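You operate a simulated robot arm through the tools that you are given. There is no shell and no other tool. Be economical: measure what you need, move in short steps, check, and stop when the job is done.

You are at the controls of a simulated robot arm. One attempt, no reset.

TASK
When the needle is in the green, switch the cabinet off and move the gauge bottle to the white crate.
Fine: switch off before opening; door shut again.
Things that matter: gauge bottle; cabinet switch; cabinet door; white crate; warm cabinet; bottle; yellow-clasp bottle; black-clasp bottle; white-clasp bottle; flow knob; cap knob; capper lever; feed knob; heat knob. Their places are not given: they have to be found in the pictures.

The check looks at the end state, three seconds after you hand in, the way a careful person would. Anything else that was tipped, shoved, dropped, spilled or broken makes it a failure.

THE ROBOT
A 6-joint arm with a two-finger parallel gripper, fixed in place. Base frame: the origin is at the foot of the arm, x ahead of it, y to its left, z up. Lengths are in m, angles in degrees, forces in N, time in s.
With the tool pointing down near the work surface it reaches from about 0.36 to 0.82 m from the base axis. Its first joint turns from -166.0 to 166.0 degrees. Payload 3.91 kg.
Tool frame: the origin (TCP) lies between the finger pads and is the grasp point; the fingertips stand 0.03 m ahead of it; z points along the fingers, y is the line along which they close. The gripper opens to 0.11 m. The fingers are 0.02 m wide and 0.01 m thick; the gripper's body (0.048 by 0.112 m) begins 0.055 m behind the TCP.
Orientation is that of the tool frame in the base frame, as a unit quaternion [x, y, z, w]. With the fingers straight down and closing along the base's y, the tool's x points along the base's -x, its y along +y and its z along -z.

THE INTERFACE
- The arm moves only by the tool jog_arm. Its argument "moves" is a list of rows, each an object of numbers (a shift or turn left out is 0, a gripper value left out holds the last): "dx", "dy", "dz": the shift along the tool's x, y, z in mm; "wx", "wy", "wz": the turn, a rotation vector about the tool's x, y, z in degrees. In form: [{"dx": .., "dy": .., "dz": .., "wx": .., "wy": .., "wz": ..}, ...]. A call has 1 to 8 rows; each row shifts and turns the commanded pose from where the row before left it, along the tool's axes as they then stand. "claw" is the gripper command, from -1 (shut) to 1 (fully open), values between in proportion, set as the call begins (left out, the last holds). Rows are played at 5 a second. More than 0.05 m and 8.6 degrees between two rows, or a gripper value outside its range, and nothing of the call is played. A pose out of reach is approached as far as the arm can. The call stops where the force on the tool passes 40 N (or 10 N more than at its start, if that is more) or the arm is blocked; 0.2 s more then pass. The fingers move at their own pace (about 0.045 m/s each) and stop on an object; they squeeze with about 40 N. The grip force told is the motor's: it shows also when the fingers shut on nothing. Time passes only in rows, and 0.2 s behind the last, so rows that do not move let the fingers close. The reply holds the time, the measured pose of the TCP, the force on the tool along the base axes, the opening and the grip force, in the units named above and with some noise, and new pictures: "views" is both (left out), scene, wrist or none.
- Cameras (640 x 400 px; columns grow to the right, rows downward): "scene" is fixed at [0.4002, 0.4999, 1.5604]; the picture's right is [-1.00, 0.04, 0.00], its down [0.02, 0.51, -0.86] and it looks along [-0.03, -0.86, -0.51] (base axes); focal length 328 px, centre (320, 200). "wrist" rides on the gripper at [0.077, 0.007, -0.114] in the tool frame; the picture's right is [-0.09, 1.00, 0.00], its down [-0.80, -0.07, -0.59] and it looks along [-0.59, -0.05, 0.80] (tool axes); focal length 270 px, centre (320, 200).
- lift_body(by): slides the trunk up (or, below 0, down) by that many m; the arm rides with it, the base frame stays. It gives what a move gives, with no picture.
- measure_at(camera, pixels): for up to 12 pixels [column, row] of the newest picture of that camera ("zoom" is the newest enlarged one), the place [x, y, z] in the base frame of the surface seen there, good to about 0.003 m. The clock stands still meanwhile.
- close_up(camera, box): a new picture of the part [left, top, right, bottom] of that camera's present view, enlarged. The clock stands still meanwhile.
- hand_in(): hands the job in; it is judged then, once.

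Work in short steps. Measure before you move; look again where a grasp or a placing could have gone wrong, and mend it. You have 80 turns and 170 pictures in all, those below and enlarged ones among them. Open the gripper and draw the arm clear of the work before you hand the job in, unless the task says otherwise; then end with one line.

The tools are called by a JSON object that holds its "op" and its "data". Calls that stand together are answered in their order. jog_arm: Moves the arm, as the interface text tells. Its arguments: {"type":"object","properties":{"moves":{"type":"array"},"claw":{"type":"number"},"views":{"type":"string","enum":["both","scene","wrist","none"]}},"required":["moves"]} The other tools are called the same way: lift_body (by) slides the trunk up or down; measure_at (camera, pixels) gives the place of the surface under pixels of a picture; close_up (camera, box) takes an enlarged picture of a part of a camera's view; hand_in () hands the job in.

At the start:

```text
t: 0.0
tool_pos: [0.0815, -0.423, 1.3985]
tool_rot: [0.0, 1.0, 0.0, 0.0]
ft_force: [-0.2, 0.4, -0.3]
opening: 0.11
grip_force: 0.0
trunk travel left (down, up): [-0.575, 0.035]
```

scene: 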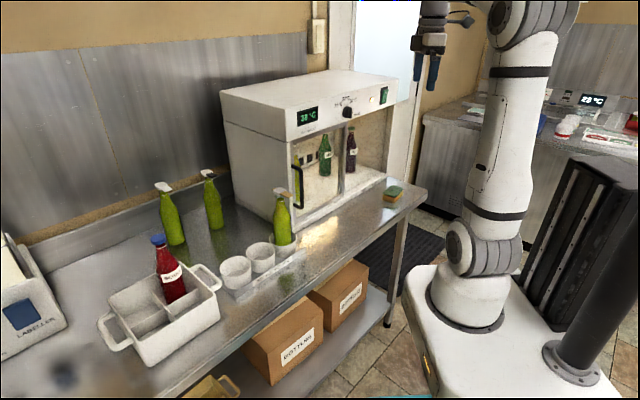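
wrist: 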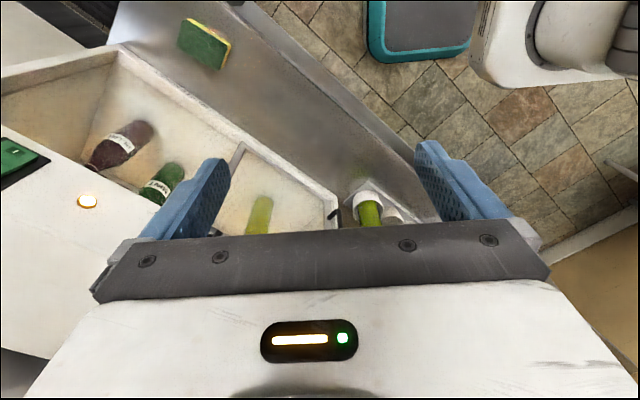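

The scene shows a cabinet at about (310,140) with bottles inside, and a white crate at (160,310). I'll enlarge the cabinet and the crate first.

{"op": "close_up", "data": {"camera": "scene", "box": [270, 70, 430, 170]}}

{"op": "close_up", "data": {"camera": "scene", "box": [270, 120, 398, 200]}}

{"op": "close_up", "data": {"camera": "scene", "box": [80, 160, 320, 310]}}

```text
4.00 times, centred on (350, 120) of scene
```

zoom: 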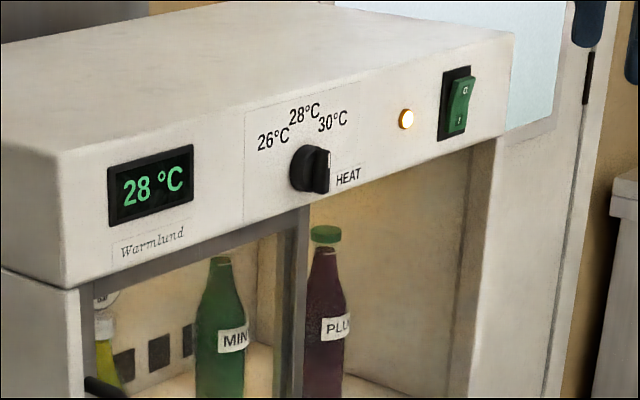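

```text
5.00 times, centred on (334, 160) of scene
```

zoom: 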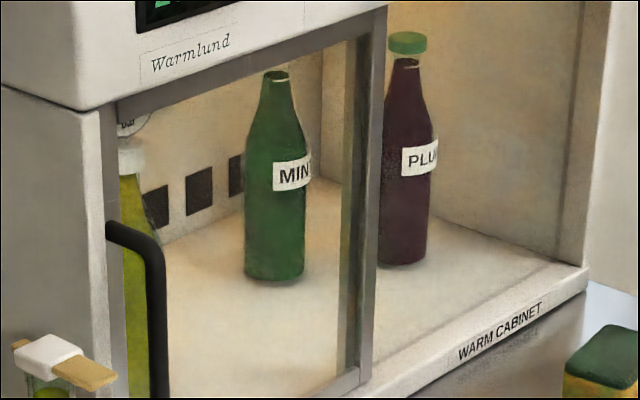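

```text
2.67 times, centred on (200, 235) of scene
```

zoom: 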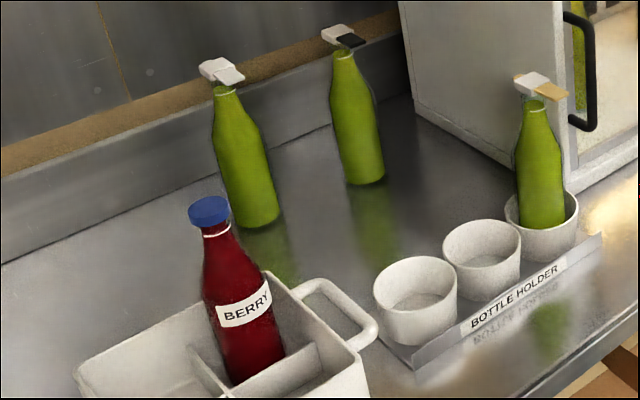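

Gauge bottle seems to be the one behind the door at zoom (130,250). I'll measure key points and look closer with the wrist.

{"op": "measure_at", "data": {"camera": "scene", "pixels": [[384, 91], [386, 99], [347, 112], [299, 170], [300, 205], [345, 200], [383, 178], [292, 150], [351, 135], [325, 155], [296, 175], [223, 95]]}}

{"op": "measure_at", "data": {"camera": "scene", "pixels": [[158, 240], [172, 285], [110, 300], [212, 285], [152, 355], [205, 270], [128, 322], [145, 320], [193, 330], [282, 195], [235, 272], [325, 80]]}}

{"op": "close_up", "data": {"camera": "wrist", "box": [80, 80, 440, 305]}}

{"op": "close_up", "data": {"camera": "scene", "box": [280, 135, 328, 165]}}

```text
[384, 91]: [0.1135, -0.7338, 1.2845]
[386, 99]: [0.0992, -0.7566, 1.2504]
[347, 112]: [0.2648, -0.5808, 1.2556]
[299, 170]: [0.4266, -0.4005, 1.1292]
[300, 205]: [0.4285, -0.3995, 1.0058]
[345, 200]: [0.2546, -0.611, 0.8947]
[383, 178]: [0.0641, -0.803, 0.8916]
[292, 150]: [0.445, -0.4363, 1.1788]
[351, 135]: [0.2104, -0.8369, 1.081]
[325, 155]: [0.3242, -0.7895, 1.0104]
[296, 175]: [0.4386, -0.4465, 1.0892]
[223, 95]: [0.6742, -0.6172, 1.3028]
```

```text
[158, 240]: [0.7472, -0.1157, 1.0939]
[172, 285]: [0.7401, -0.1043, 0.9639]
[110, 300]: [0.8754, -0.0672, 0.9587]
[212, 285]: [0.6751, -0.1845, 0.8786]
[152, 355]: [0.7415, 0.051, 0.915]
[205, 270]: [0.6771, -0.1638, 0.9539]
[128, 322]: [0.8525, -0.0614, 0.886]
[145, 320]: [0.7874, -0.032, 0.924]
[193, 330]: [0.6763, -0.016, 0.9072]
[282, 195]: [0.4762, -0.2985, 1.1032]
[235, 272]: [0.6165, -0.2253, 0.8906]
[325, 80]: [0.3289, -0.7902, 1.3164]
```

```text
1.78 times, centred on (260, 192) of wrist
```

zoom: 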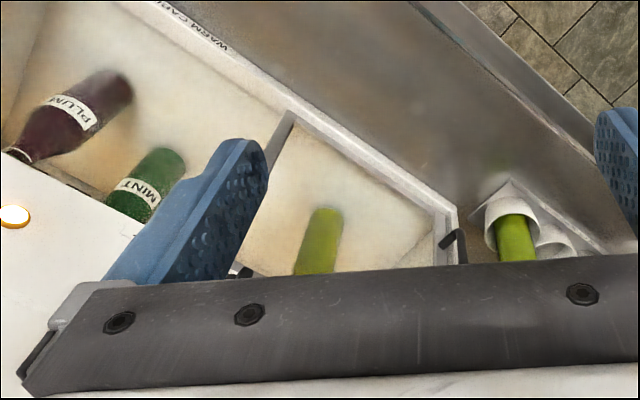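

```text
13.33 times, centred on (304, 150) of scene
```

zoom: 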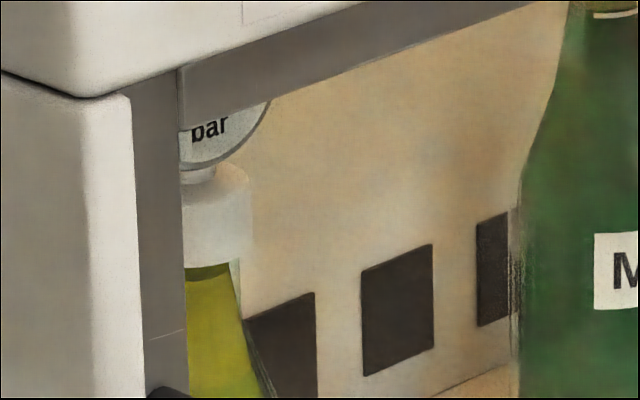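

I measure the gauge and the bottle behind the door in the newest zoom (gauge (220,145), cap (215,215), bottle (215,330)), the handle and the frame, and the interior from the wrist.

{"op": "measure_at", "data": {"camera": "zoom", "pixels": [[220, 145], [215, 215], [215, 330], [160, 250], [165, 392], [110, 250], [230, 90], [240, 120]]}}

{"op": "measure_at", "data": {"camera": "wrist", "pixels": [[258, 215], [265, 200], [240, 150], [300, 200], [328, 205], [336, 213], [200, 130], [285, 165], [160, 185], [110, 150]]}}

```text
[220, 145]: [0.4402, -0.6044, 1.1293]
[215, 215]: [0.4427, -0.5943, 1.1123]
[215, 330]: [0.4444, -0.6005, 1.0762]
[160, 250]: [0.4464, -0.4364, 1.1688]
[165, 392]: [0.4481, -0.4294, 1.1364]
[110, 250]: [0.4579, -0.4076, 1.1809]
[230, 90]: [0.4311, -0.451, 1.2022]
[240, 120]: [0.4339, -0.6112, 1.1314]
```

```text
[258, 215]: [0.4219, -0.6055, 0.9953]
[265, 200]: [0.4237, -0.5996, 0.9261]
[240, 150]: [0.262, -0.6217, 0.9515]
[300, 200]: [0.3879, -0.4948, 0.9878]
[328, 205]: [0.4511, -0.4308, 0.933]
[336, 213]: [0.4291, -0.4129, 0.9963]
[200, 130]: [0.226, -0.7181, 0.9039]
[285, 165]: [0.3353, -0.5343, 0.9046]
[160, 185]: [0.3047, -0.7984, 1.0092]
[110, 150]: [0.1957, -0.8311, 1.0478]
```

The cabinet front runs at 45° in the base frame, and the gauge bottle stands near (0.445,-0.62) with its dial at about z 1.14. I turn the tool in place (yaw -45°, then pitch up) so the wrist camera looks into the cabinet.

{"op": "jog_arm", "data": {"moves": [{"wz": 7.5}, {"wz": 7.5}, {"wz": 7.5}, {"wz": 7.5}, {"wz": 7.5}, {"wz": 7.5}, {"wy": -8.5}, {"wy": -8.5}], "views": "none"}}

{"op": "jog_arm", "data": {"moves": [{"wy": -7.5}, {"wy": -7.5}, {"wy": -7.5}, {"wy": -7.5}, {"wy": -7}], "views": "none"}}

{"op": "lift_body", "data": {"by": -0.2}}

{"op": "jog_arm", "data": {"moves": [{}]}}

```text
t: 1.8
tool_pos: [0.0811, -0.421, 1.3981]
tool_rot: [0.379, 0.913, -0.057, 0.138]
ft_force: [0.1, 0.4, -0.4]
opening: 0.1104
grip_force: 0.0
trunk travel left (down, up): [-0.575, 0.035]
```

```text
t: 3.0
tool_pos: [0.0812, -0.4212, 1.3981]
tool_rot: [0.341, 0.822, -0.175, 0.42]
ft_force: [0.1, -0.4, 0.2]
opening: 0.11
grip_force: 0.1
trunk travel left (down, up): [-0.575, 0.035]
```

```text
t: 5.2
tool_pos: [0.0817, -0.4207, 1.1971]
tool_rot: [0.341, 0.824, -0.173, 0.419]
ft_force: [-0.4, 0.1, 0.5]
opening: 0.11
grip_force: 0.0
trunk travel left (down, up): [-0.375, 0.235]
```

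```text
t: 5.6
tool_pos: [0.0813, -0.4209, 1.1968]
tool_rot: [0.342, 0.823, -0.175, 0.419]
ft_force: [-0.2, -0.9, -0.3]
opening: 0.1096
grip_force: 0.1
trunk travel left (down, up): [-0.375, 0.235]
```

scene: 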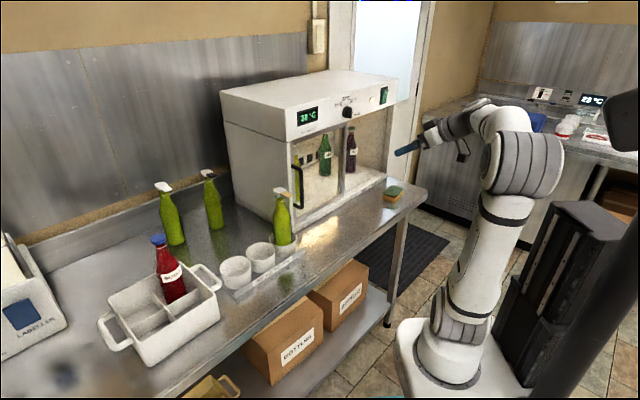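
wrist: 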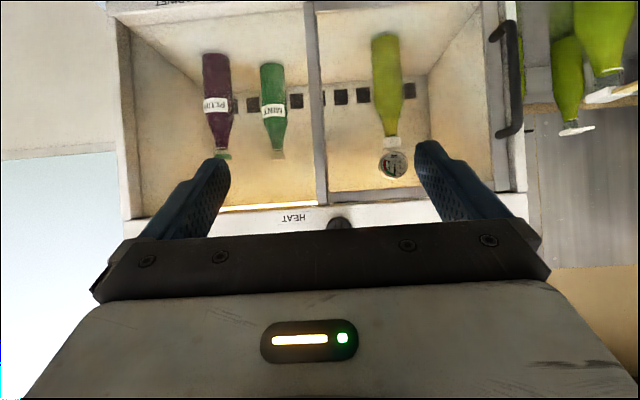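

The upside-down wrist view shows the dial at (393,163). I enlarge it.

{"op": "close_up", "data": {"camera": "wrist", "box": [361, 143, 425, 183]}}

{"op": "close_up", "data": {"camera": "wrist", "box": [290, 0, 546, 160]}}

{"op": "measure_at", "data": {"camera": "wrist", "pixels": [[387, 60], [387, 110], [391, 142], [393, 163], [388, 37], [370, 70], [515, 80], [508, 130], [495, 80], [313, 80], [320, 160], [320, 20]]}}

```text
10.00 times, centred on (393, 163) of wrist
```

zoom: 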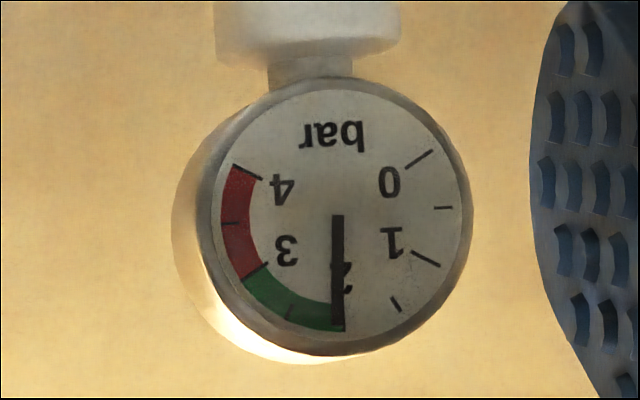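

```text
2.50 times, centred on (418, 80) of wrist
```

zoom: 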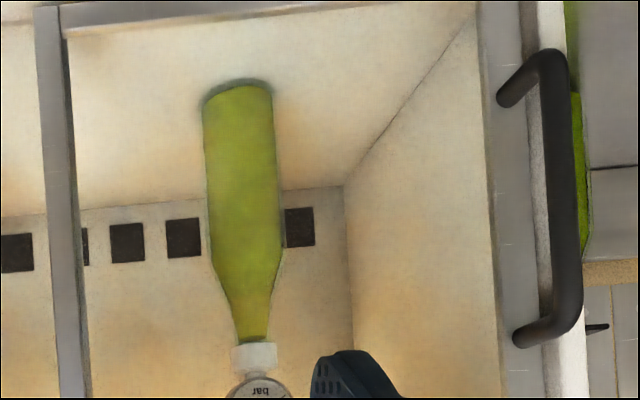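

```text
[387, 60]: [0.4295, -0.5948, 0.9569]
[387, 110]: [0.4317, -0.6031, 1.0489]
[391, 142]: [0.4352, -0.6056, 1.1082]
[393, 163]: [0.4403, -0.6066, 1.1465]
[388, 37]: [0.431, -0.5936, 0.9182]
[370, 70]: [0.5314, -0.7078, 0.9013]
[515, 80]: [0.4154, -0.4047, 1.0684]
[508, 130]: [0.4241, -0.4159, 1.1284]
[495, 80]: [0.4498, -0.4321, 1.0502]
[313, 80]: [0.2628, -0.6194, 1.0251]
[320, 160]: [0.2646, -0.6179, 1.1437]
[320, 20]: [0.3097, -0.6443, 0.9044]
```

The needle sits at 2 bar, the very start of the green (2–3). I close the gripper and move in front of the switch, then check both gauge and switch.

{"op": "jog_arm", "data": {"moves": [{"wy": -8.25}, {"wy": -8.25}, {"dx": -19.6, "dy": -40, "dz": 1.4}, {"dx": -19.6, "dy": -40, "dz": 1.4}, {"dx": -19.6, "dy": -40, "dz": 1.4}, {"dx": -19.6, "dy": -40, "dz": 1.4}, {"dx": -19.6, "dy": -40, "dz": 1.4}], "claw": -1, "views": "both"}}

```text
t: 7.2
tool_pos: [-0.0329, -0.5905, 1.2893]
tool_rot: [0.313, 0.754, -0.221, 0.533]
ft_force: [-0.2, 0.1, -0.7]
opening: 0.0001
grip_force: 32.0
trunk travel left (down, up): [-0.375, 0.235]
```

scene: 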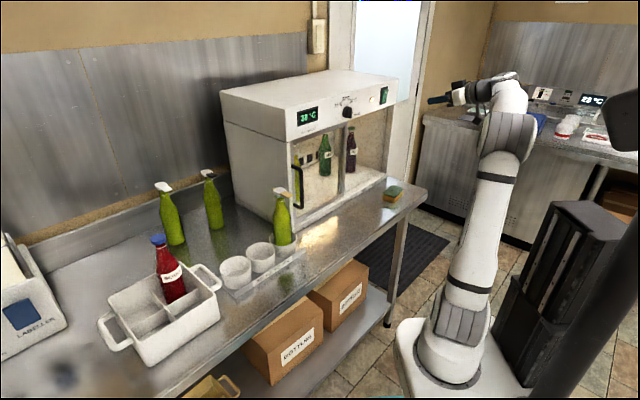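
wrist: 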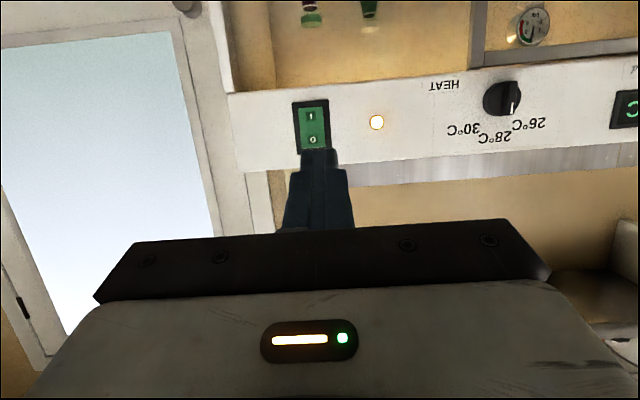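

Both gauge (532,25) and switch (313,127) are visible from here. I enlarge the dial and measure the switch.

{"op": "close_up", "data": {"camera": "wrist", "box": [500, 5, 564, 45]}}

{"op": "close_up", "data": {"camera": "wrist", "box": [270, 85, 398, 165]}}

{"op": "measure_at", "data": {"camera": "wrist", "pixels": [[313, 140], [311, 115], [300, 140], [326, 140], [312, 104], [350, 130], [350, 165], [312, 128]]}}

```text
10.00 times, centred on (532, 25) of wrist
```

zoom: 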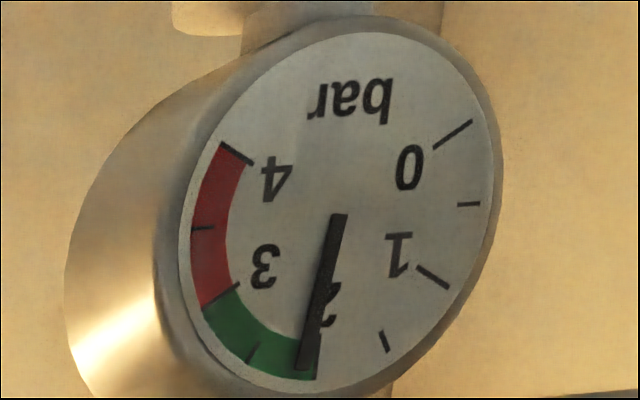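

```text
5.00 times, centred on (334, 125) of wrist
```

zoom: 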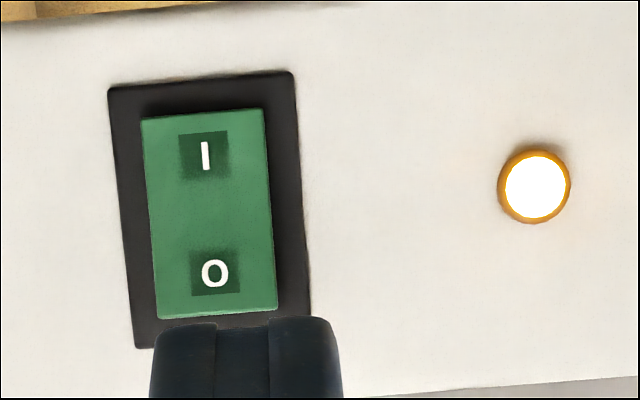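

```text
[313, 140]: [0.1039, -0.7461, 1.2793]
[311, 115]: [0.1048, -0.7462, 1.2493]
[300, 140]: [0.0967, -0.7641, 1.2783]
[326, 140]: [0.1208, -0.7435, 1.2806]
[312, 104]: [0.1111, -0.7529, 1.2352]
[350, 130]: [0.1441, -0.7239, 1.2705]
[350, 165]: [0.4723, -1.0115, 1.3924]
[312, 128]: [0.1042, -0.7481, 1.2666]
```

The needle is rising inside the green and the O half centre is at (0.104,-0.746,1.279). I press O with the closed fingertips.

{"op": "jog_arm", "data": {"moves": [{"dx": -11, "dy": -3.25, "dz": 36}, {"dx": -11, "dy": -3.25, "dz": 36}, {"dx": -11, "dy": -3.25, "dz": 36}, {"dx": -11, "dy": -3.25, "dz": 36}, {"dx": -4.1, "dz": 11.3}, {"dx": -4.1, "dz": 11.3}, {"dx": -3, "dz": 8}], "views": "wrist"}}

```text
t: 8.8
tool_pos: [0.0815, -0.7264, 1.2847]
tool_rot: [0.313, 0.754, -0.222, 0.533]
ft_force: [-12.3, 18.4, -6.2]
opening: 0.0
grip_force: 37.8
trunk travel left (down, up): [-0.375, 0.235]
```

wrist: 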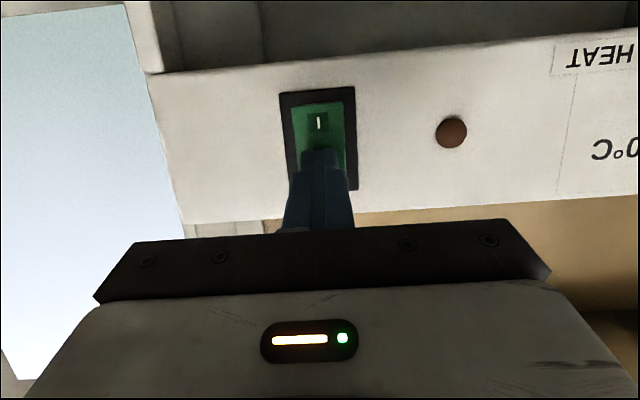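

The lamp is dark: switched off. I back away to the earlier viewpoint and check lamp and needle.

{"op": "jog_arm", "data": {"moves": [{"dx": 15.4, "dz": -42.3}, {"dx": 15.4, "dz": -42.3}, {"dx": 15.4, "dz": -42.3}, {"dx": 15.4, "dz": -42.3}], "views": "wrist"}}

{"op": "close_up", "data": {"camera": "wrist", "box": [270, 0, 590, 200]}}

```text
t: 9.8
tool_pos: [-0.0387, -0.601, 1.2821]
tool_rot: [0.313, 0.754, -0.222, 0.534]
ft_force: [-0.1, 0.5, -0.1]
opening: 0.0
grip_force: 37.5
trunk travel left (down, up): [-0.375, 0.235]
```

wrist: 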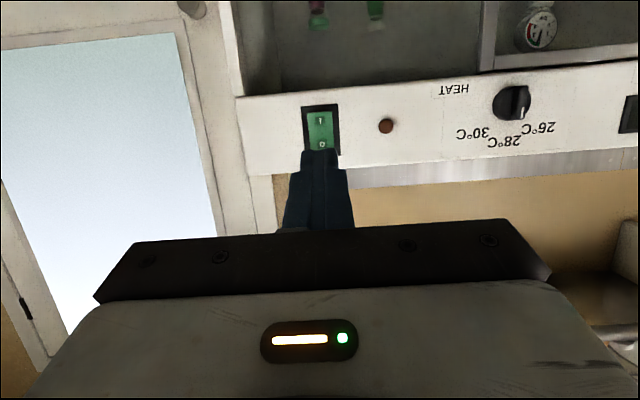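

```text
2.00 times, centred on (430, 100) of wrist
```

zoom: 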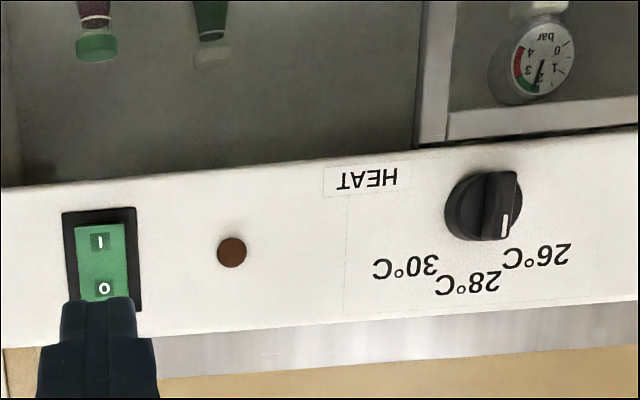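

Off with the needle in the green. I lower the trunk, then swing left toward the door handle, checking on arrival; meanwhile I measure the clasp bottle beside the handle.

{"op": "measure_at", "data": {"camera": "scene", "pixels": [[286, 195], [278, 191], [289, 196], [281, 215], [275, 190], [301, 190], [301, 168], [296, 168]]}}

{"op": "lift_body", "data": {"by": -0.15}}

{"op": "jog_arm", "data": {"moves": [{"dy": 46, "dx": -2, "dz": 6}, {"dy": 46, "dx": -2, "dz": 6}, {"dy": 46, "dx": -2, "dz": 6}, {"dy": 46, "dx": -2, "dz": 6}, {"dy": 46, "dx": -2, "dz": 6}, {"dy": 46, "dx": -2, "dz": 6}, {"dy": 46, "dx": -2, "dz": 6}, {"dy": 46, "dx": -2, "dz": 6}], "views": "both", "claw": 0}}

```text
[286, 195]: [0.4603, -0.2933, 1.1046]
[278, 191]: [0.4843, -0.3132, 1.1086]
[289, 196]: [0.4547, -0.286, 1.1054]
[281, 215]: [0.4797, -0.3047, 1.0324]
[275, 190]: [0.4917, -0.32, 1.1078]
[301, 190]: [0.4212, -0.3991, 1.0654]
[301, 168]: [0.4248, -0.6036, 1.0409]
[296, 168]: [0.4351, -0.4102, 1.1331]
```

```text
t: 11.5
tool_pos: [-0.0396, -0.6007, 1.1326]
tool_rot: [0.312, 0.755, -0.22, 0.533]
ft_force: [-0.3, 0.3, 0.6]
opening: 0.0003
grip_force: 38.0
trunk travel left (down, up): [-0.225, 0.385]
```

```text
t: 13.3
tool_pos: [0.2556, -0.3786, 1.1323]
tool_rot: [0.312, 0.754, -0.221, 0.534]
ft_force: [0.5, -0.5, -0.9]
opening: 0.0547
grip_force: 0.0
trunk travel left (down, up): [-0.225, 0.385]
```

scene: 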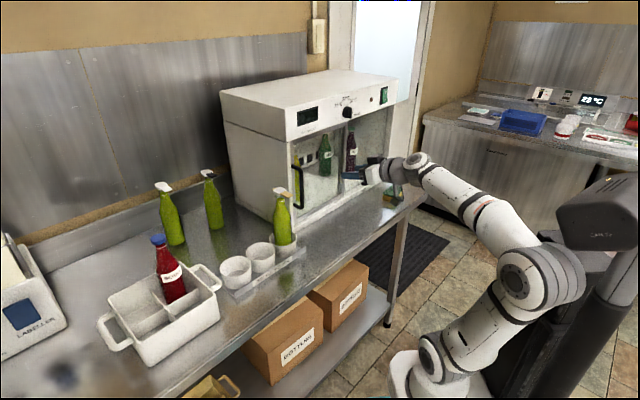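
wrist: 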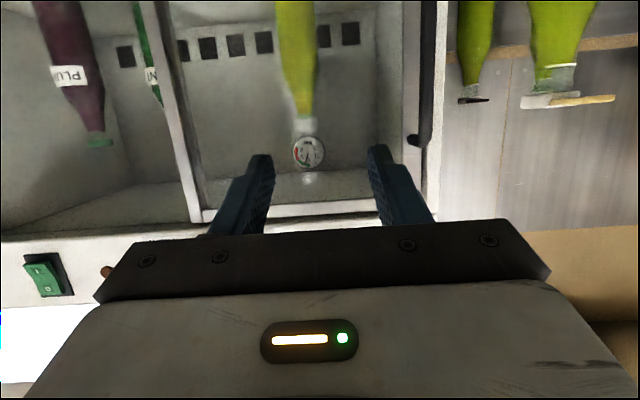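

The arm faces the door, with the handle at wrist (425,80). I measure it precisely.

{"op": "measure_at", "data": {"camera": "wrist", "pixels": [[424, 20], [426, 60], [426, 100], [420, 138], [405, 60], [195, 180], [190, 100]]}}

{"op": "close_up", "data": {"camera": "wrist", "box": [150, 0, 470, 220]}}

```text
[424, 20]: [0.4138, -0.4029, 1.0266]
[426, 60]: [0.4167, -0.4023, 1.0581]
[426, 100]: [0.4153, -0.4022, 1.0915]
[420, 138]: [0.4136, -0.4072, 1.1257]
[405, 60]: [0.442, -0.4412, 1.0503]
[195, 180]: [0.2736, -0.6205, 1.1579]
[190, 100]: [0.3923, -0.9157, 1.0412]
```

```text
1.82 times, centred on (310, 110) of wrist
```

zoom: 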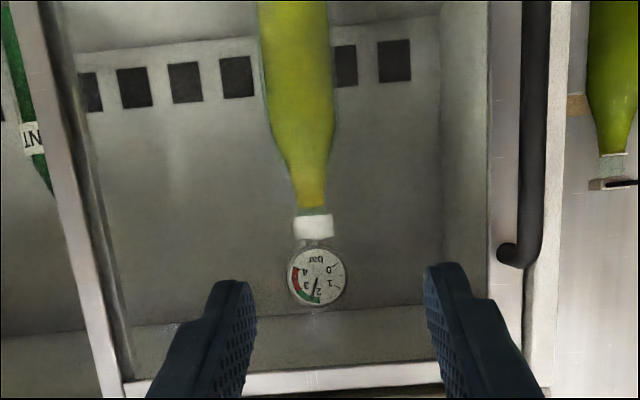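

The handle bar stands at t≈(0.416,-0.402), z 1.02–1.12. I align with it, move down and forward with half-open fingers around it, without gripping yet.

{"op": "jog_arm", "data": {"moves": [{"dy": 32.3, "dx": 17, "dz": 6.2}, {"dy": 32.3, "dx": 17, "dz": 6.2}, {"dy": 32.3, "dx": 17, "dz": 6.2}, {"dx": -14.1, "dz": 38.9}, {"dx": -14.1, "dz": 38.9}, {"dx": -14.1, "dz": 38.9}], "views": "both"}}

```text
t: 14.1
tool_pos: [0.2425, -0.3745, 1.0728]
tool_rot: [0.403, 0.719, -0.275, 0.495]
ft_force: [-0.1, 0.8, 0.7]
opening: 0.055
grip_force: 0.0
trunk travel left (down, up): [-0.225, 0.385]
stopped in row 3: the arm was blocked; the commanded pose is now the measured one
```

scene: 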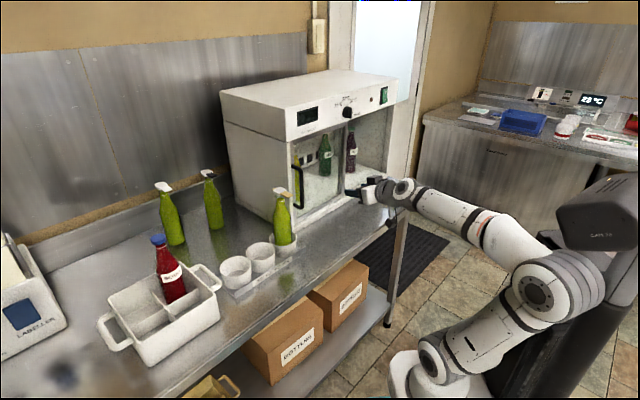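
wrist: 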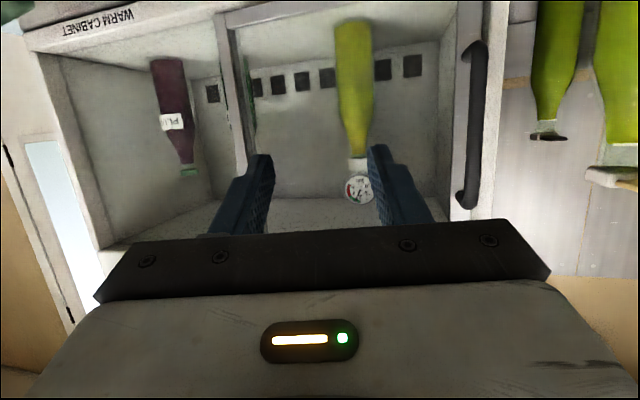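

The arm was blocked with no force on the tool, and the tool yawed about 13°. I check where the arm links are relative to the table edge.

{"op": "measure_at", "data": {"camera": "scene", "pixels": [[400, 195], [402, 210], [440, 220], [480, 245], [505, 230], [545, 275], [430, 350], [500, 315], [420, 190], [385, 205], [390, 213], [330, 252]]}}

{"op": "close_up", "data": {"camera": "scene", "box": [320, 130, 640, 330]}}

```text
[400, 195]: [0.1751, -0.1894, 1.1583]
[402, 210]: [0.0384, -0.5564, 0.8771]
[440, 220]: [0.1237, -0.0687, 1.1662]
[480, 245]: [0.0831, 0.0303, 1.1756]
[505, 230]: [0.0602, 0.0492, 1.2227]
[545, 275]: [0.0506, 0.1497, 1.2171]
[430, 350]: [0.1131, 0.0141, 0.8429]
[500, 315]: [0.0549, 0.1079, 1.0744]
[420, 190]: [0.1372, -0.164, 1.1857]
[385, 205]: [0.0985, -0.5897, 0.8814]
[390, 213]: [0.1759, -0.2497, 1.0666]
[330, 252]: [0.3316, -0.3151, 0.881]
```

```text
2.00 times, centred on (480, 230) of scene
```

zoom: 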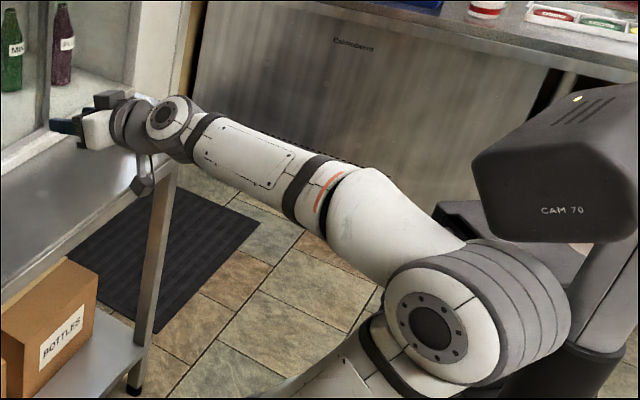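

The wrist is folded close to the base (elbow near its limit), so I take a larger-radius path: forward first, then restore the yaw.

{"op": "jog_arm", "data": {"moves": [{"dx": -9.9, "dy": 18, "dz": 26}, {"dx": -9.9, "dy": 18, "dz": 26}, {"dx": -9.9, "dy": 18, "dz": 26}, {"wx": -6.25, "wz": -2.4}, {"wx": -6.25, "wz": -2.4}], "views": "wrist"}}

```text
t: 15.3
tool_pos: [0.33, -0.4168, 1.0659]
tool_rot: [0.368, 0.749, -0.241, 0.496]
ft_force: [0.1, -0.1, 0.8]
opening: 0.055
grip_force: 0.1
out of reach, approached as far as the arm can: row 4, 5
trunk travel left (down, up): [-0.225, 0.385]
```

wrist: 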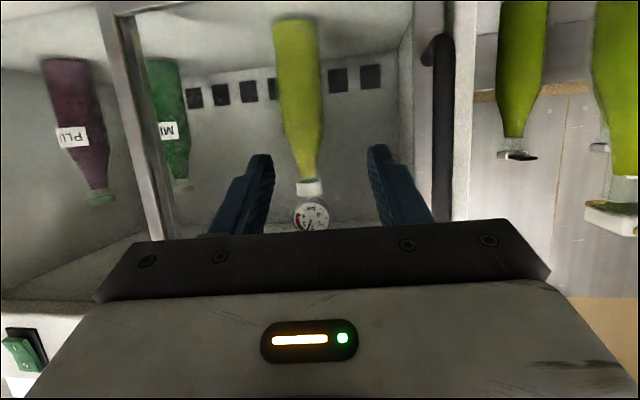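

Still limited; raising the wrist relative to the trunk should unfold the elbow. I raise the TCP 150 mm, finish the yaw, then drop the trunk by the same amount.

{"op": "jog_arm", "data": {"moves": [{"dx": -34.5, "dz": -14.7}, {"dx": -34.5, "dz": -14.7}, {"dx": -34.5, "dz": -14.7}, {"dx": -34.5, "dz": -14.7}, {"wx": -6.6, "wz": -2.8}], "views": "none"}}

{"op": "lift_body", "data": {"by": -0.15}}

{"op": "jog_arm", "data": {"moves": [{}]}}

```text
t: 16.5
tool_pos: [0.3298, -0.4168, 1.214]
tool_rot: [0.32, 0.77, -0.21, 0.51]
ft_force: [0.1, 0.5, 0.6]
opening: 0.0552
grip_force: 0.0
trunk travel left (down, up): [-0.225, 0.385]
```

```text
t: 18.3
tool_pos: [0.33, -0.4165, 1.0646]
tool_rot: [0.321, 0.769, -0.21, 0.511]
ft_force: [-0.2, -0.1, 0.4]
opening: 0.055
grip_force: 0.0
trunk travel left (down, up): [-0.075, 0.535]
```

```text
t: 18.7
tool_pos: [0.3303, -0.4167, 1.0628]
tool_rot: [0.32, 0.77, -0.21, 0.51]
ft_force: [-0.1, -0.1, 0.2]
opening: 0.0551
grip_force: 0.0
trunk travel left (down, up): [-0.075, 0.535]
```

scene: 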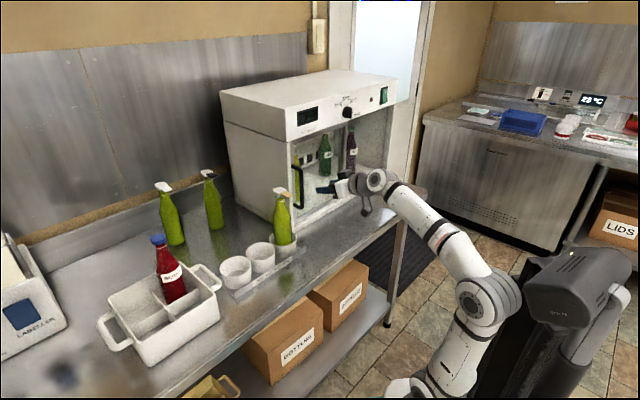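
wrist: 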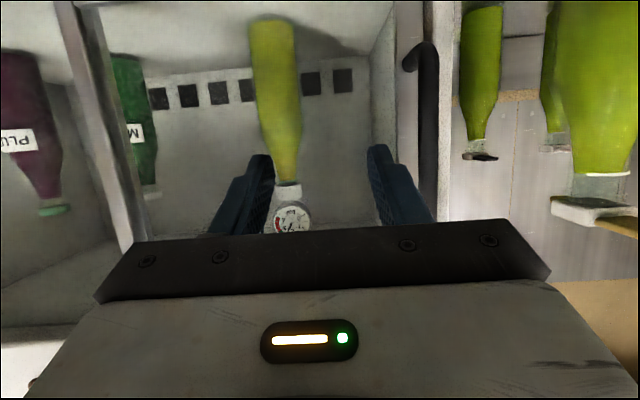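

Orientation is back at exactly 45°. Now I move left 71 mm, slightly up, then forward 44 mm around the handle.

{"op": "jog_arm", "data": {"moves": [{"dy": 35.5, "dx": -5.5, "dz": -2.3}, {"dy": 35.5, "dx": -5.5, "dz": -2.3}, {"dx": -8.5, "dz": 20.2}, {"dx": -8.5, "dz": 20.2}]}}

```text
t: 19.7
tool_pos: [0.4144, -0.3996, 1.0741]
tool_rot: [0.321, 0.77, -0.21, 0.51]
ft_force: [0.5, 0.6, -0.3]
opening: 0.055
grip_force: 0.0
trunk travel left (down, up): [-0.075, 0.535]
```

scene: 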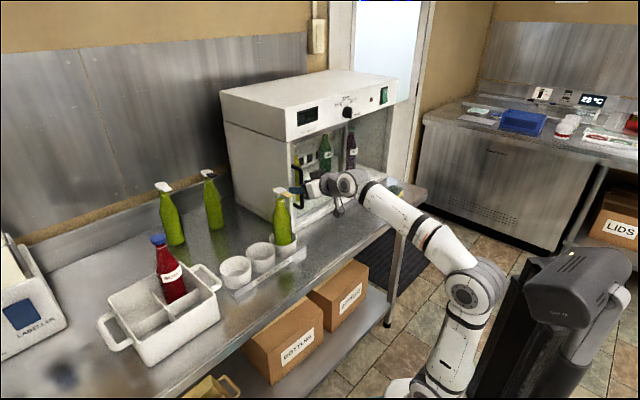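
wrist: 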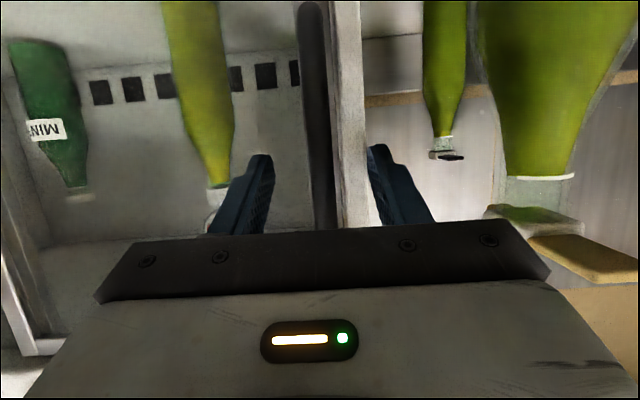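

The bar (318,120) is between the fingers. I close on it.

{"op": "jog_arm", "data": {"moves": [{}, {}, {}, {}], "claw": -1, "views": "wrist"}}

```text
t: 20.7
tool_pos: [0.4152, -0.3984, 1.0752]
tool_rot: [0.32, 0.77, -0.21, 0.511]
ft_force: [3.9, 1.1, -0.7]
opening: 0.0128
grip_force: 44.9
trunk travel left (down, up): [-0.075, 0.535]
```

wrist: 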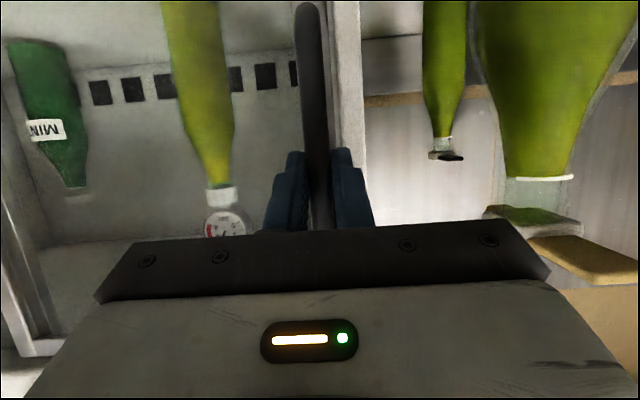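

Gripped (12.8 mm). I pull outward gently 15 mm to learn how the door moves.

{"op": "jog_arm", "data": {"moves": [{"dx": 2, "dz": -4.6}, {"dx": 2, "dz": -4.6}, {"dx": 2, "dz": -4.6}], "views": "wrist"}}

```text
t: 21.5
tool_pos: [0.4063, -0.3914, 1.0721]
tool_rot: [0.321, 0.772, -0.209, 0.507]
ft_force: [26.6, -25.7, 2.3]
opening: 0.0125
grip_force: 45.4
trunk travel left (down, up): [-0.075, 0.535]
```

wrist: 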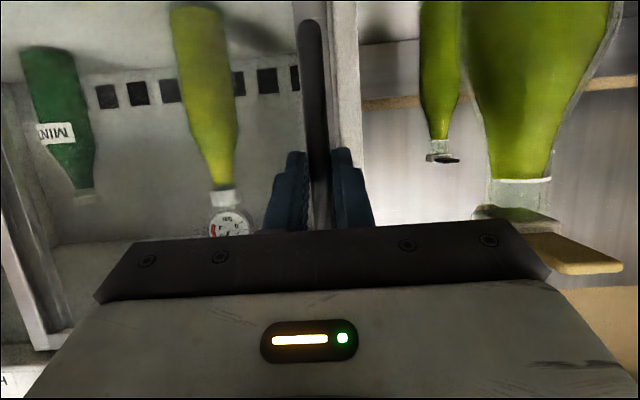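

Resistance is 37 N and the fingers only slipped, so the door doesn't swing out. I go back in 10 mm and try sliding it toward the right (-t).

{"op": "jog_arm", "data": {"moves": [{"dx": -2, "dz": 4.6}, {"dx": -2, "dz": 4.6}, {"dy": -6}, {"dy": -8}], "views": "wrist"}}

```text
t: 22.5
tool_pos: [0.3967, -0.4056, 1.0742]
tool_rot: [0.322, 0.771, -0.209, 0.508]
ft_force: [-20.1, 18.6, -25.1]
opening: 0.0128
grip_force: 44.6
trunk travel left (down, up): [-0.075, 0.535]
```

wrist: 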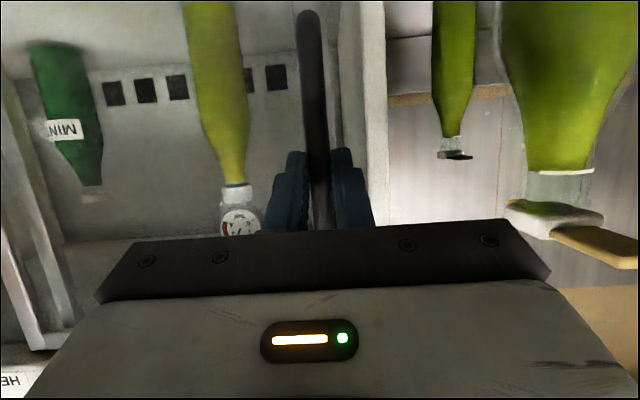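

The door slides sideways freely (gap opening at (365,100)). I relax the inward push and slide the door right.

{"op": "jog_arm", "data": {"moves": [{"dx": 2, "dz": -4.6}, {"dy": -25}, {"dy": -30}, {"dy": -30}, {"dy": -30}, {"dy": -30}, {"dy": -30}], "views": "both"}}

```text
t: 24.1
tool_pos: [0.2707, -0.5284, 1.075]
tool_rot: [0.322, 0.769, -0.211, 0.51]
ft_force: [17.8, -21.4, 4.6]
opening: 0.0128
grip_force: 44.6
trunk travel left (down, up): [-0.075, 0.535]
```

scene: 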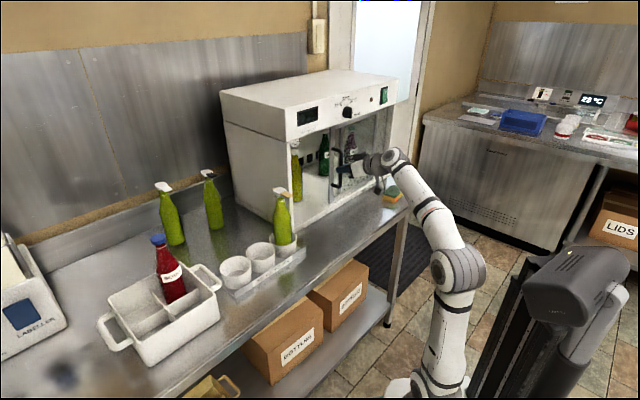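
wrist: 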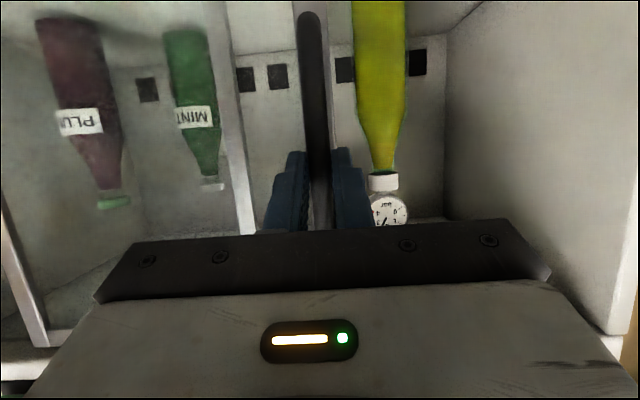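

The door slides well (handle now at t≈-0.18). I continue another 70 mm.

{"op": "jog_arm", "data": {"moves": [{"dx": -0.8, "dz": 1.8, "dy": -20}, {"dy": -25}, {"dy": -20}, {}], "views": "wrist"}}

```text
t: 25.1
tool_pos: [0.2275, -0.5703, 1.0756]
tool_rot: [0.321, 0.771, -0.209, 0.509]
ft_force: [6.2, -4.8, -5.7]
opening: 0.0127
grip_force: 44.9
trunk travel left (down, up): [-0.075, 0.535]
```

wrist: 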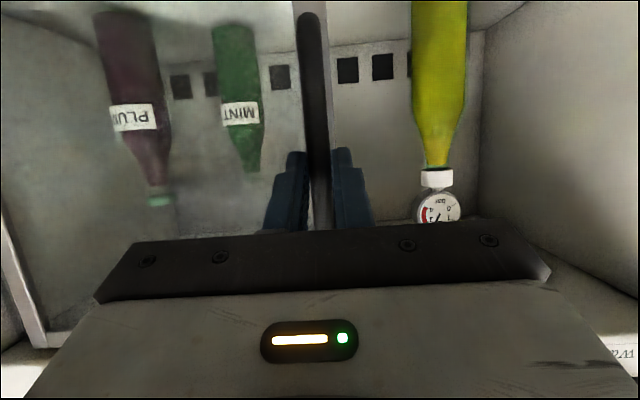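

The opening is wide enough. I open the fingers, back out 70 mm, and look again.

{"op": "jog_arm", "data": {"moves": [{}, {}, {}, {"dx": 9, "dz": -21.5}, {"dx": 9, "dz": -21.5}, {"dx": 9, "dz": -21.5}], "claw": 0, "views": "both"}}

{"op": "close_up", "data": {"camera": "scene", "box": [270, 90, 430, 220]}}

{"op": "close_up", "data": {"camera": "scene", "box": [80, 220, 240, 380]}}

```text
t: 26.5
tool_pos: [0.1766, -0.5222, 1.0753]
tool_rot: [0.321, 0.77, -0.21, 0.51]
ft_force: [-0.1, -0.7, -0.1]
opening: 0.0551
grip_force: 0.1
trunk travel left (down, up): [-0.075, 0.535]
```

scene: 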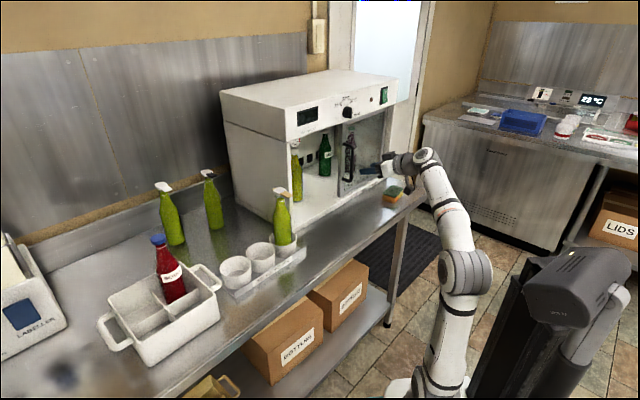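
wrist: 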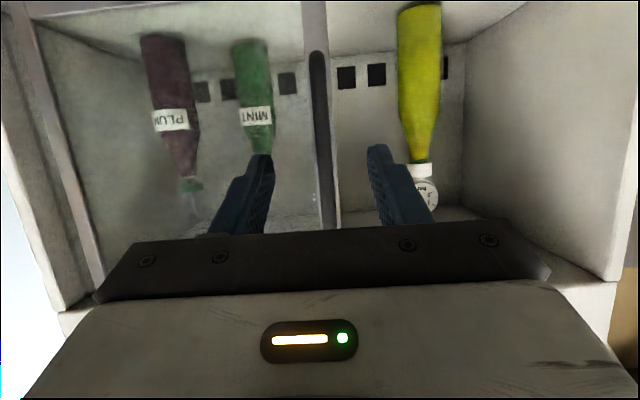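

```text
3.08 times, centred on (350, 155) of scene
```

zoom: 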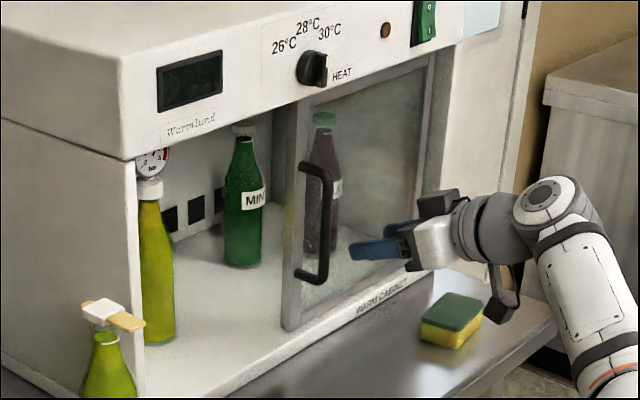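

```text
2.50 times, centred on (160, 300) of scene
```

zoom: 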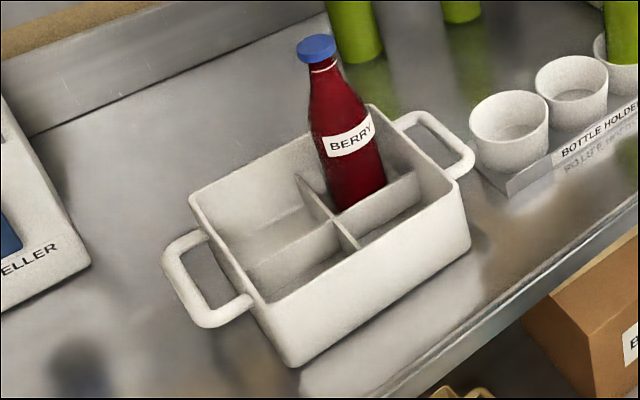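

I measure the crate corners, compartment floors (zoom), and the bottle profile and header underside in the scene view.

{"op": "measure_at", "data": {"camera": "zoom", "pixels": [[192, 197], [372, 108], [466, 180], [264, 300], [305, 178], [355, 247], [415, 178], [250, 272], [390, 215], [290, 260], [260, 220], [330, 208]]}}

{"op": "measure_at", "data": {"camera": "wrist", "pixels": [[415, 30], [398, 40], [440, 40], [417, 70], [399, 80], [437, 80], [416, 110], [416, 140], [421, 170], [425, 195], [402, 110], [432, 110]]}}

{"op": "measure_at", "data": {"camera": "scene", "pixels": [[310, 129], [302, 130], [297, 145], [300, 180], [293, 195], [302, 196], [346, 138], [316, 128], [304, 141]]}}

```text
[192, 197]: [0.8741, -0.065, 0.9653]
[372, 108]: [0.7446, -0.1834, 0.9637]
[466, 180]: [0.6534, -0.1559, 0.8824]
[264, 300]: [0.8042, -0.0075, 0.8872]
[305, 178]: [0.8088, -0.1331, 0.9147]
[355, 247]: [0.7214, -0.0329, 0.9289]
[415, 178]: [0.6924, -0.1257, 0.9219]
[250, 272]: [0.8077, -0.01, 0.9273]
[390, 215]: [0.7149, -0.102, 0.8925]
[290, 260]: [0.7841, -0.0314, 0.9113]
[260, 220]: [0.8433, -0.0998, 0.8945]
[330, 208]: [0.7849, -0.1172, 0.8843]
```

```text
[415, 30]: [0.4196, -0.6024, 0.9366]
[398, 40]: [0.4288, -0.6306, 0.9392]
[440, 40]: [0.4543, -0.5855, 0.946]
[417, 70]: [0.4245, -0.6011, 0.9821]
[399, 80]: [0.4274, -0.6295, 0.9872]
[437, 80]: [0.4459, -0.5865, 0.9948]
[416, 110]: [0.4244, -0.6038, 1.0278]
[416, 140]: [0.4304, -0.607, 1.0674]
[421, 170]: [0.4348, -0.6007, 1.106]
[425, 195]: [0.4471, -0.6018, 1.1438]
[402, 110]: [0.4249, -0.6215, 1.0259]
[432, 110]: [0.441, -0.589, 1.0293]
```

```text
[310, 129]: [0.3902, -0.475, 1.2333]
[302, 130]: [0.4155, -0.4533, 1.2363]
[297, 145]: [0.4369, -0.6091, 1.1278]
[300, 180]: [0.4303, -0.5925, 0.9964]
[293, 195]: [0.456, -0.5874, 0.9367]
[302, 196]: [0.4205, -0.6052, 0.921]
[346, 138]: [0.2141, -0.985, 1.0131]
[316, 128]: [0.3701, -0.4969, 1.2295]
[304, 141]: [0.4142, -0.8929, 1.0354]
```

The door leaves t from -0.24 to 0 free; bottle axis ≈ (0.443,-0.617), body radius ≈ 0.027. I line up at z 1.02 and go in partway with the fingers opened wider.

{"op": "jog_arm", "data": {"moves": [{"dy": 41, "dx": 16.9, "dz": 7.2}, {"dy": 41, "dx": 16.9, "dz": 7.2}, {"dy": 40, "dx": 16.9, "dz": 7.2}, {"dx": -15.6, "dz": 36.8}, {"dx": -15.6, "dz": 36.8}, {"dx": -15.6, "dz": 36.8}, {"dx": -15.6, "dz": 36.8}], "claw": 0.6}}

```text
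t: 28.1
tool_pos: [0.3778, -0.5497, 1.0206]
tool_rot: [0.321, 0.77, -0.21, 0.51]
ft_force: [0.7, 0.4, 0.1]
opening: 0.0878
grip_force: 0.0
trunk travel left (down, up): [-0.075, 0.535]
```

scene: 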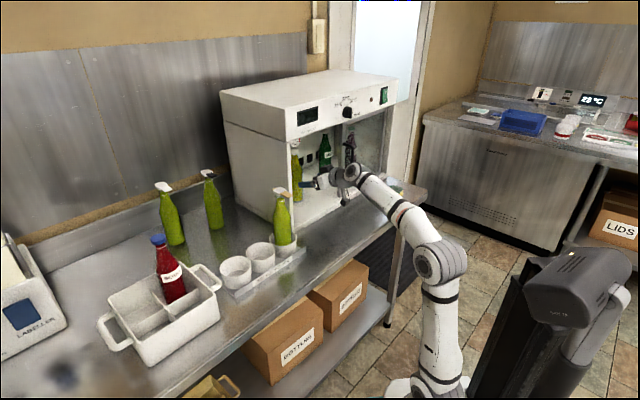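
wrist: 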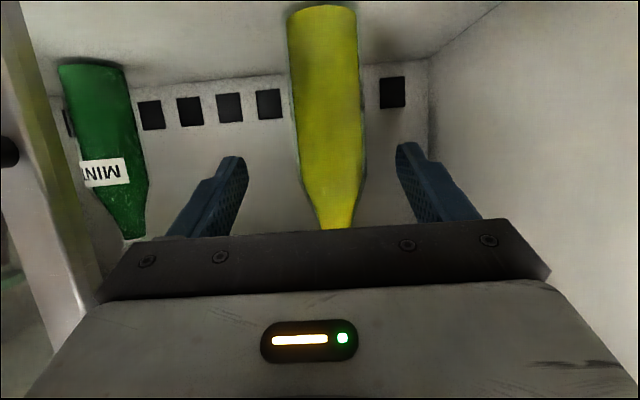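

The bottle (column ≈326) is centred between the fingers. I measure its edges to fix the remaining distance.

{"op": "measure_at", "data": {"camera": "wrist", "pixels": [[326, 60], [326, 100], [295, 60], [357, 60], [298, 140], [364, 140], [330, 140], [328, 25], [330, 190]]}}

```text
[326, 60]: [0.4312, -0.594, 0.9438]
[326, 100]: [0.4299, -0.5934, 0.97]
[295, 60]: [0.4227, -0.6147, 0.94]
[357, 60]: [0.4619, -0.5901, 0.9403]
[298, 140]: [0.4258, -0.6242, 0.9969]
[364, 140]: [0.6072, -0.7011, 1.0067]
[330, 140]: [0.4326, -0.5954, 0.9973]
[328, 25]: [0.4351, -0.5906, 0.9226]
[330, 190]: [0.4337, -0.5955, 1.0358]
```

Bottle centre t≈-0.114, n≈-0.750. I go in the last 93 mm with a 6 mm left correction.

{"op": "jog_arm", "data": {"moves": [{"dy": 6, "dx": -12.1, "dz": 28.5}, {"dx": -12.1, "dz": 28.5}, {"dx": -12.1, "dz": 28.5}], "views": "wrist"}}

{"op": "jog_arm", "data": {"moves": [{}, {}, {}, {}], "claw": -1, "views": "wrist"}}

```text
t: 28.9
tool_pos: [0.4447, -0.6118, 1.0208]
tool_rot: [0.321, 0.769, -0.211, 0.51]
ft_force: [1.2, 0.4, -0.4]
opening: 0.0879
grip_force: 0.2
trunk travel left (down, up): [-0.075, 0.535]
```

wrist: 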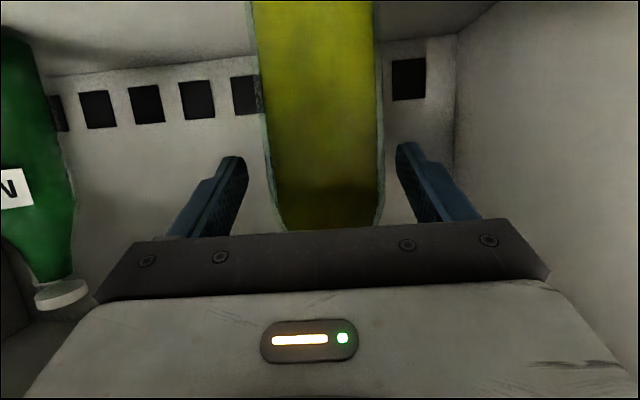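

```text
t: 29.9
tool_pos: [0.4444, -0.6111, 1.0201]
tool_rot: [0.321, 0.77, -0.21, 0.51]
ft_force: [1.5, 0.7, 1.0]
opening: 0.0596
grip_force: 39.6
trunk travel left (down, up): [-0.075, 0.535]
```

wrist: 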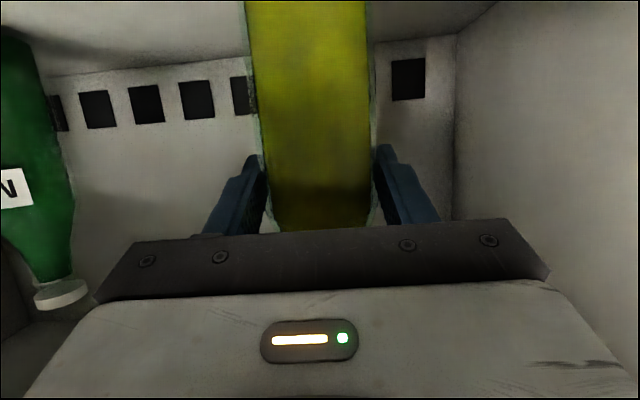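

Gripped at 60 mm. I lift 10 mm, withdraw straight back 240 mm.

{"op": "jog_arm", "data": {"moves": [{"dx": -9.2, "dz": -3.9}, {"dx": 15.6, "dz": -36.8}, {"dx": 15.6, "dz": -36.8}, {"dx": 15.6, "dz": -36.8}, {"dx": 15.6, "dz": -36.8}, {"dx": 15.6, "dz": -36.8}, {"dx": 15.6, "dz": -36.8}]}}

```text
t: 31.5
tool_pos: [0.2795, -0.442, 1.0289]
tool_rot: [0.321, 0.77, -0.21, 0.51]
ft_force: [0.7, -1.2, -7.2]
opening: 0.0596
grip_force: 40.6
trunk travel left (down, up): [-0.075, 0.535]
```

scene: 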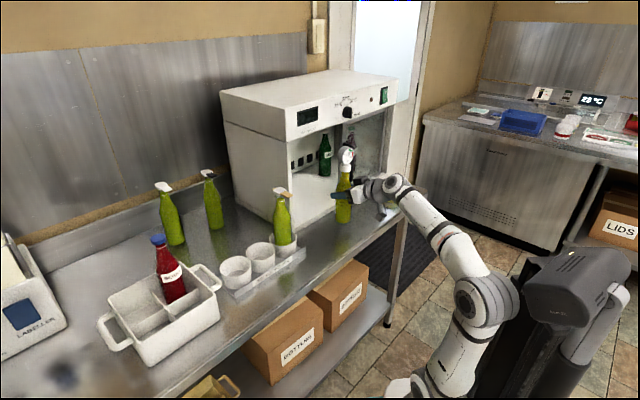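
wrist: 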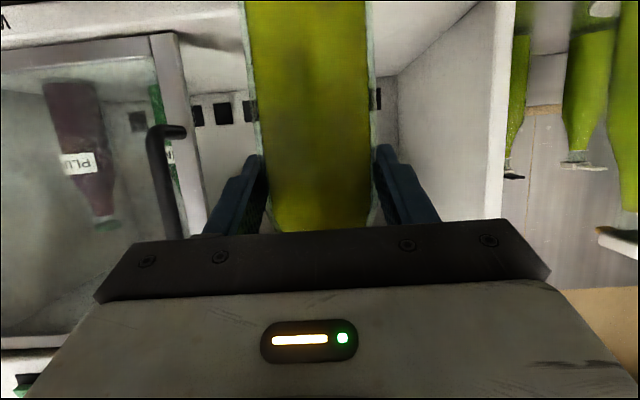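

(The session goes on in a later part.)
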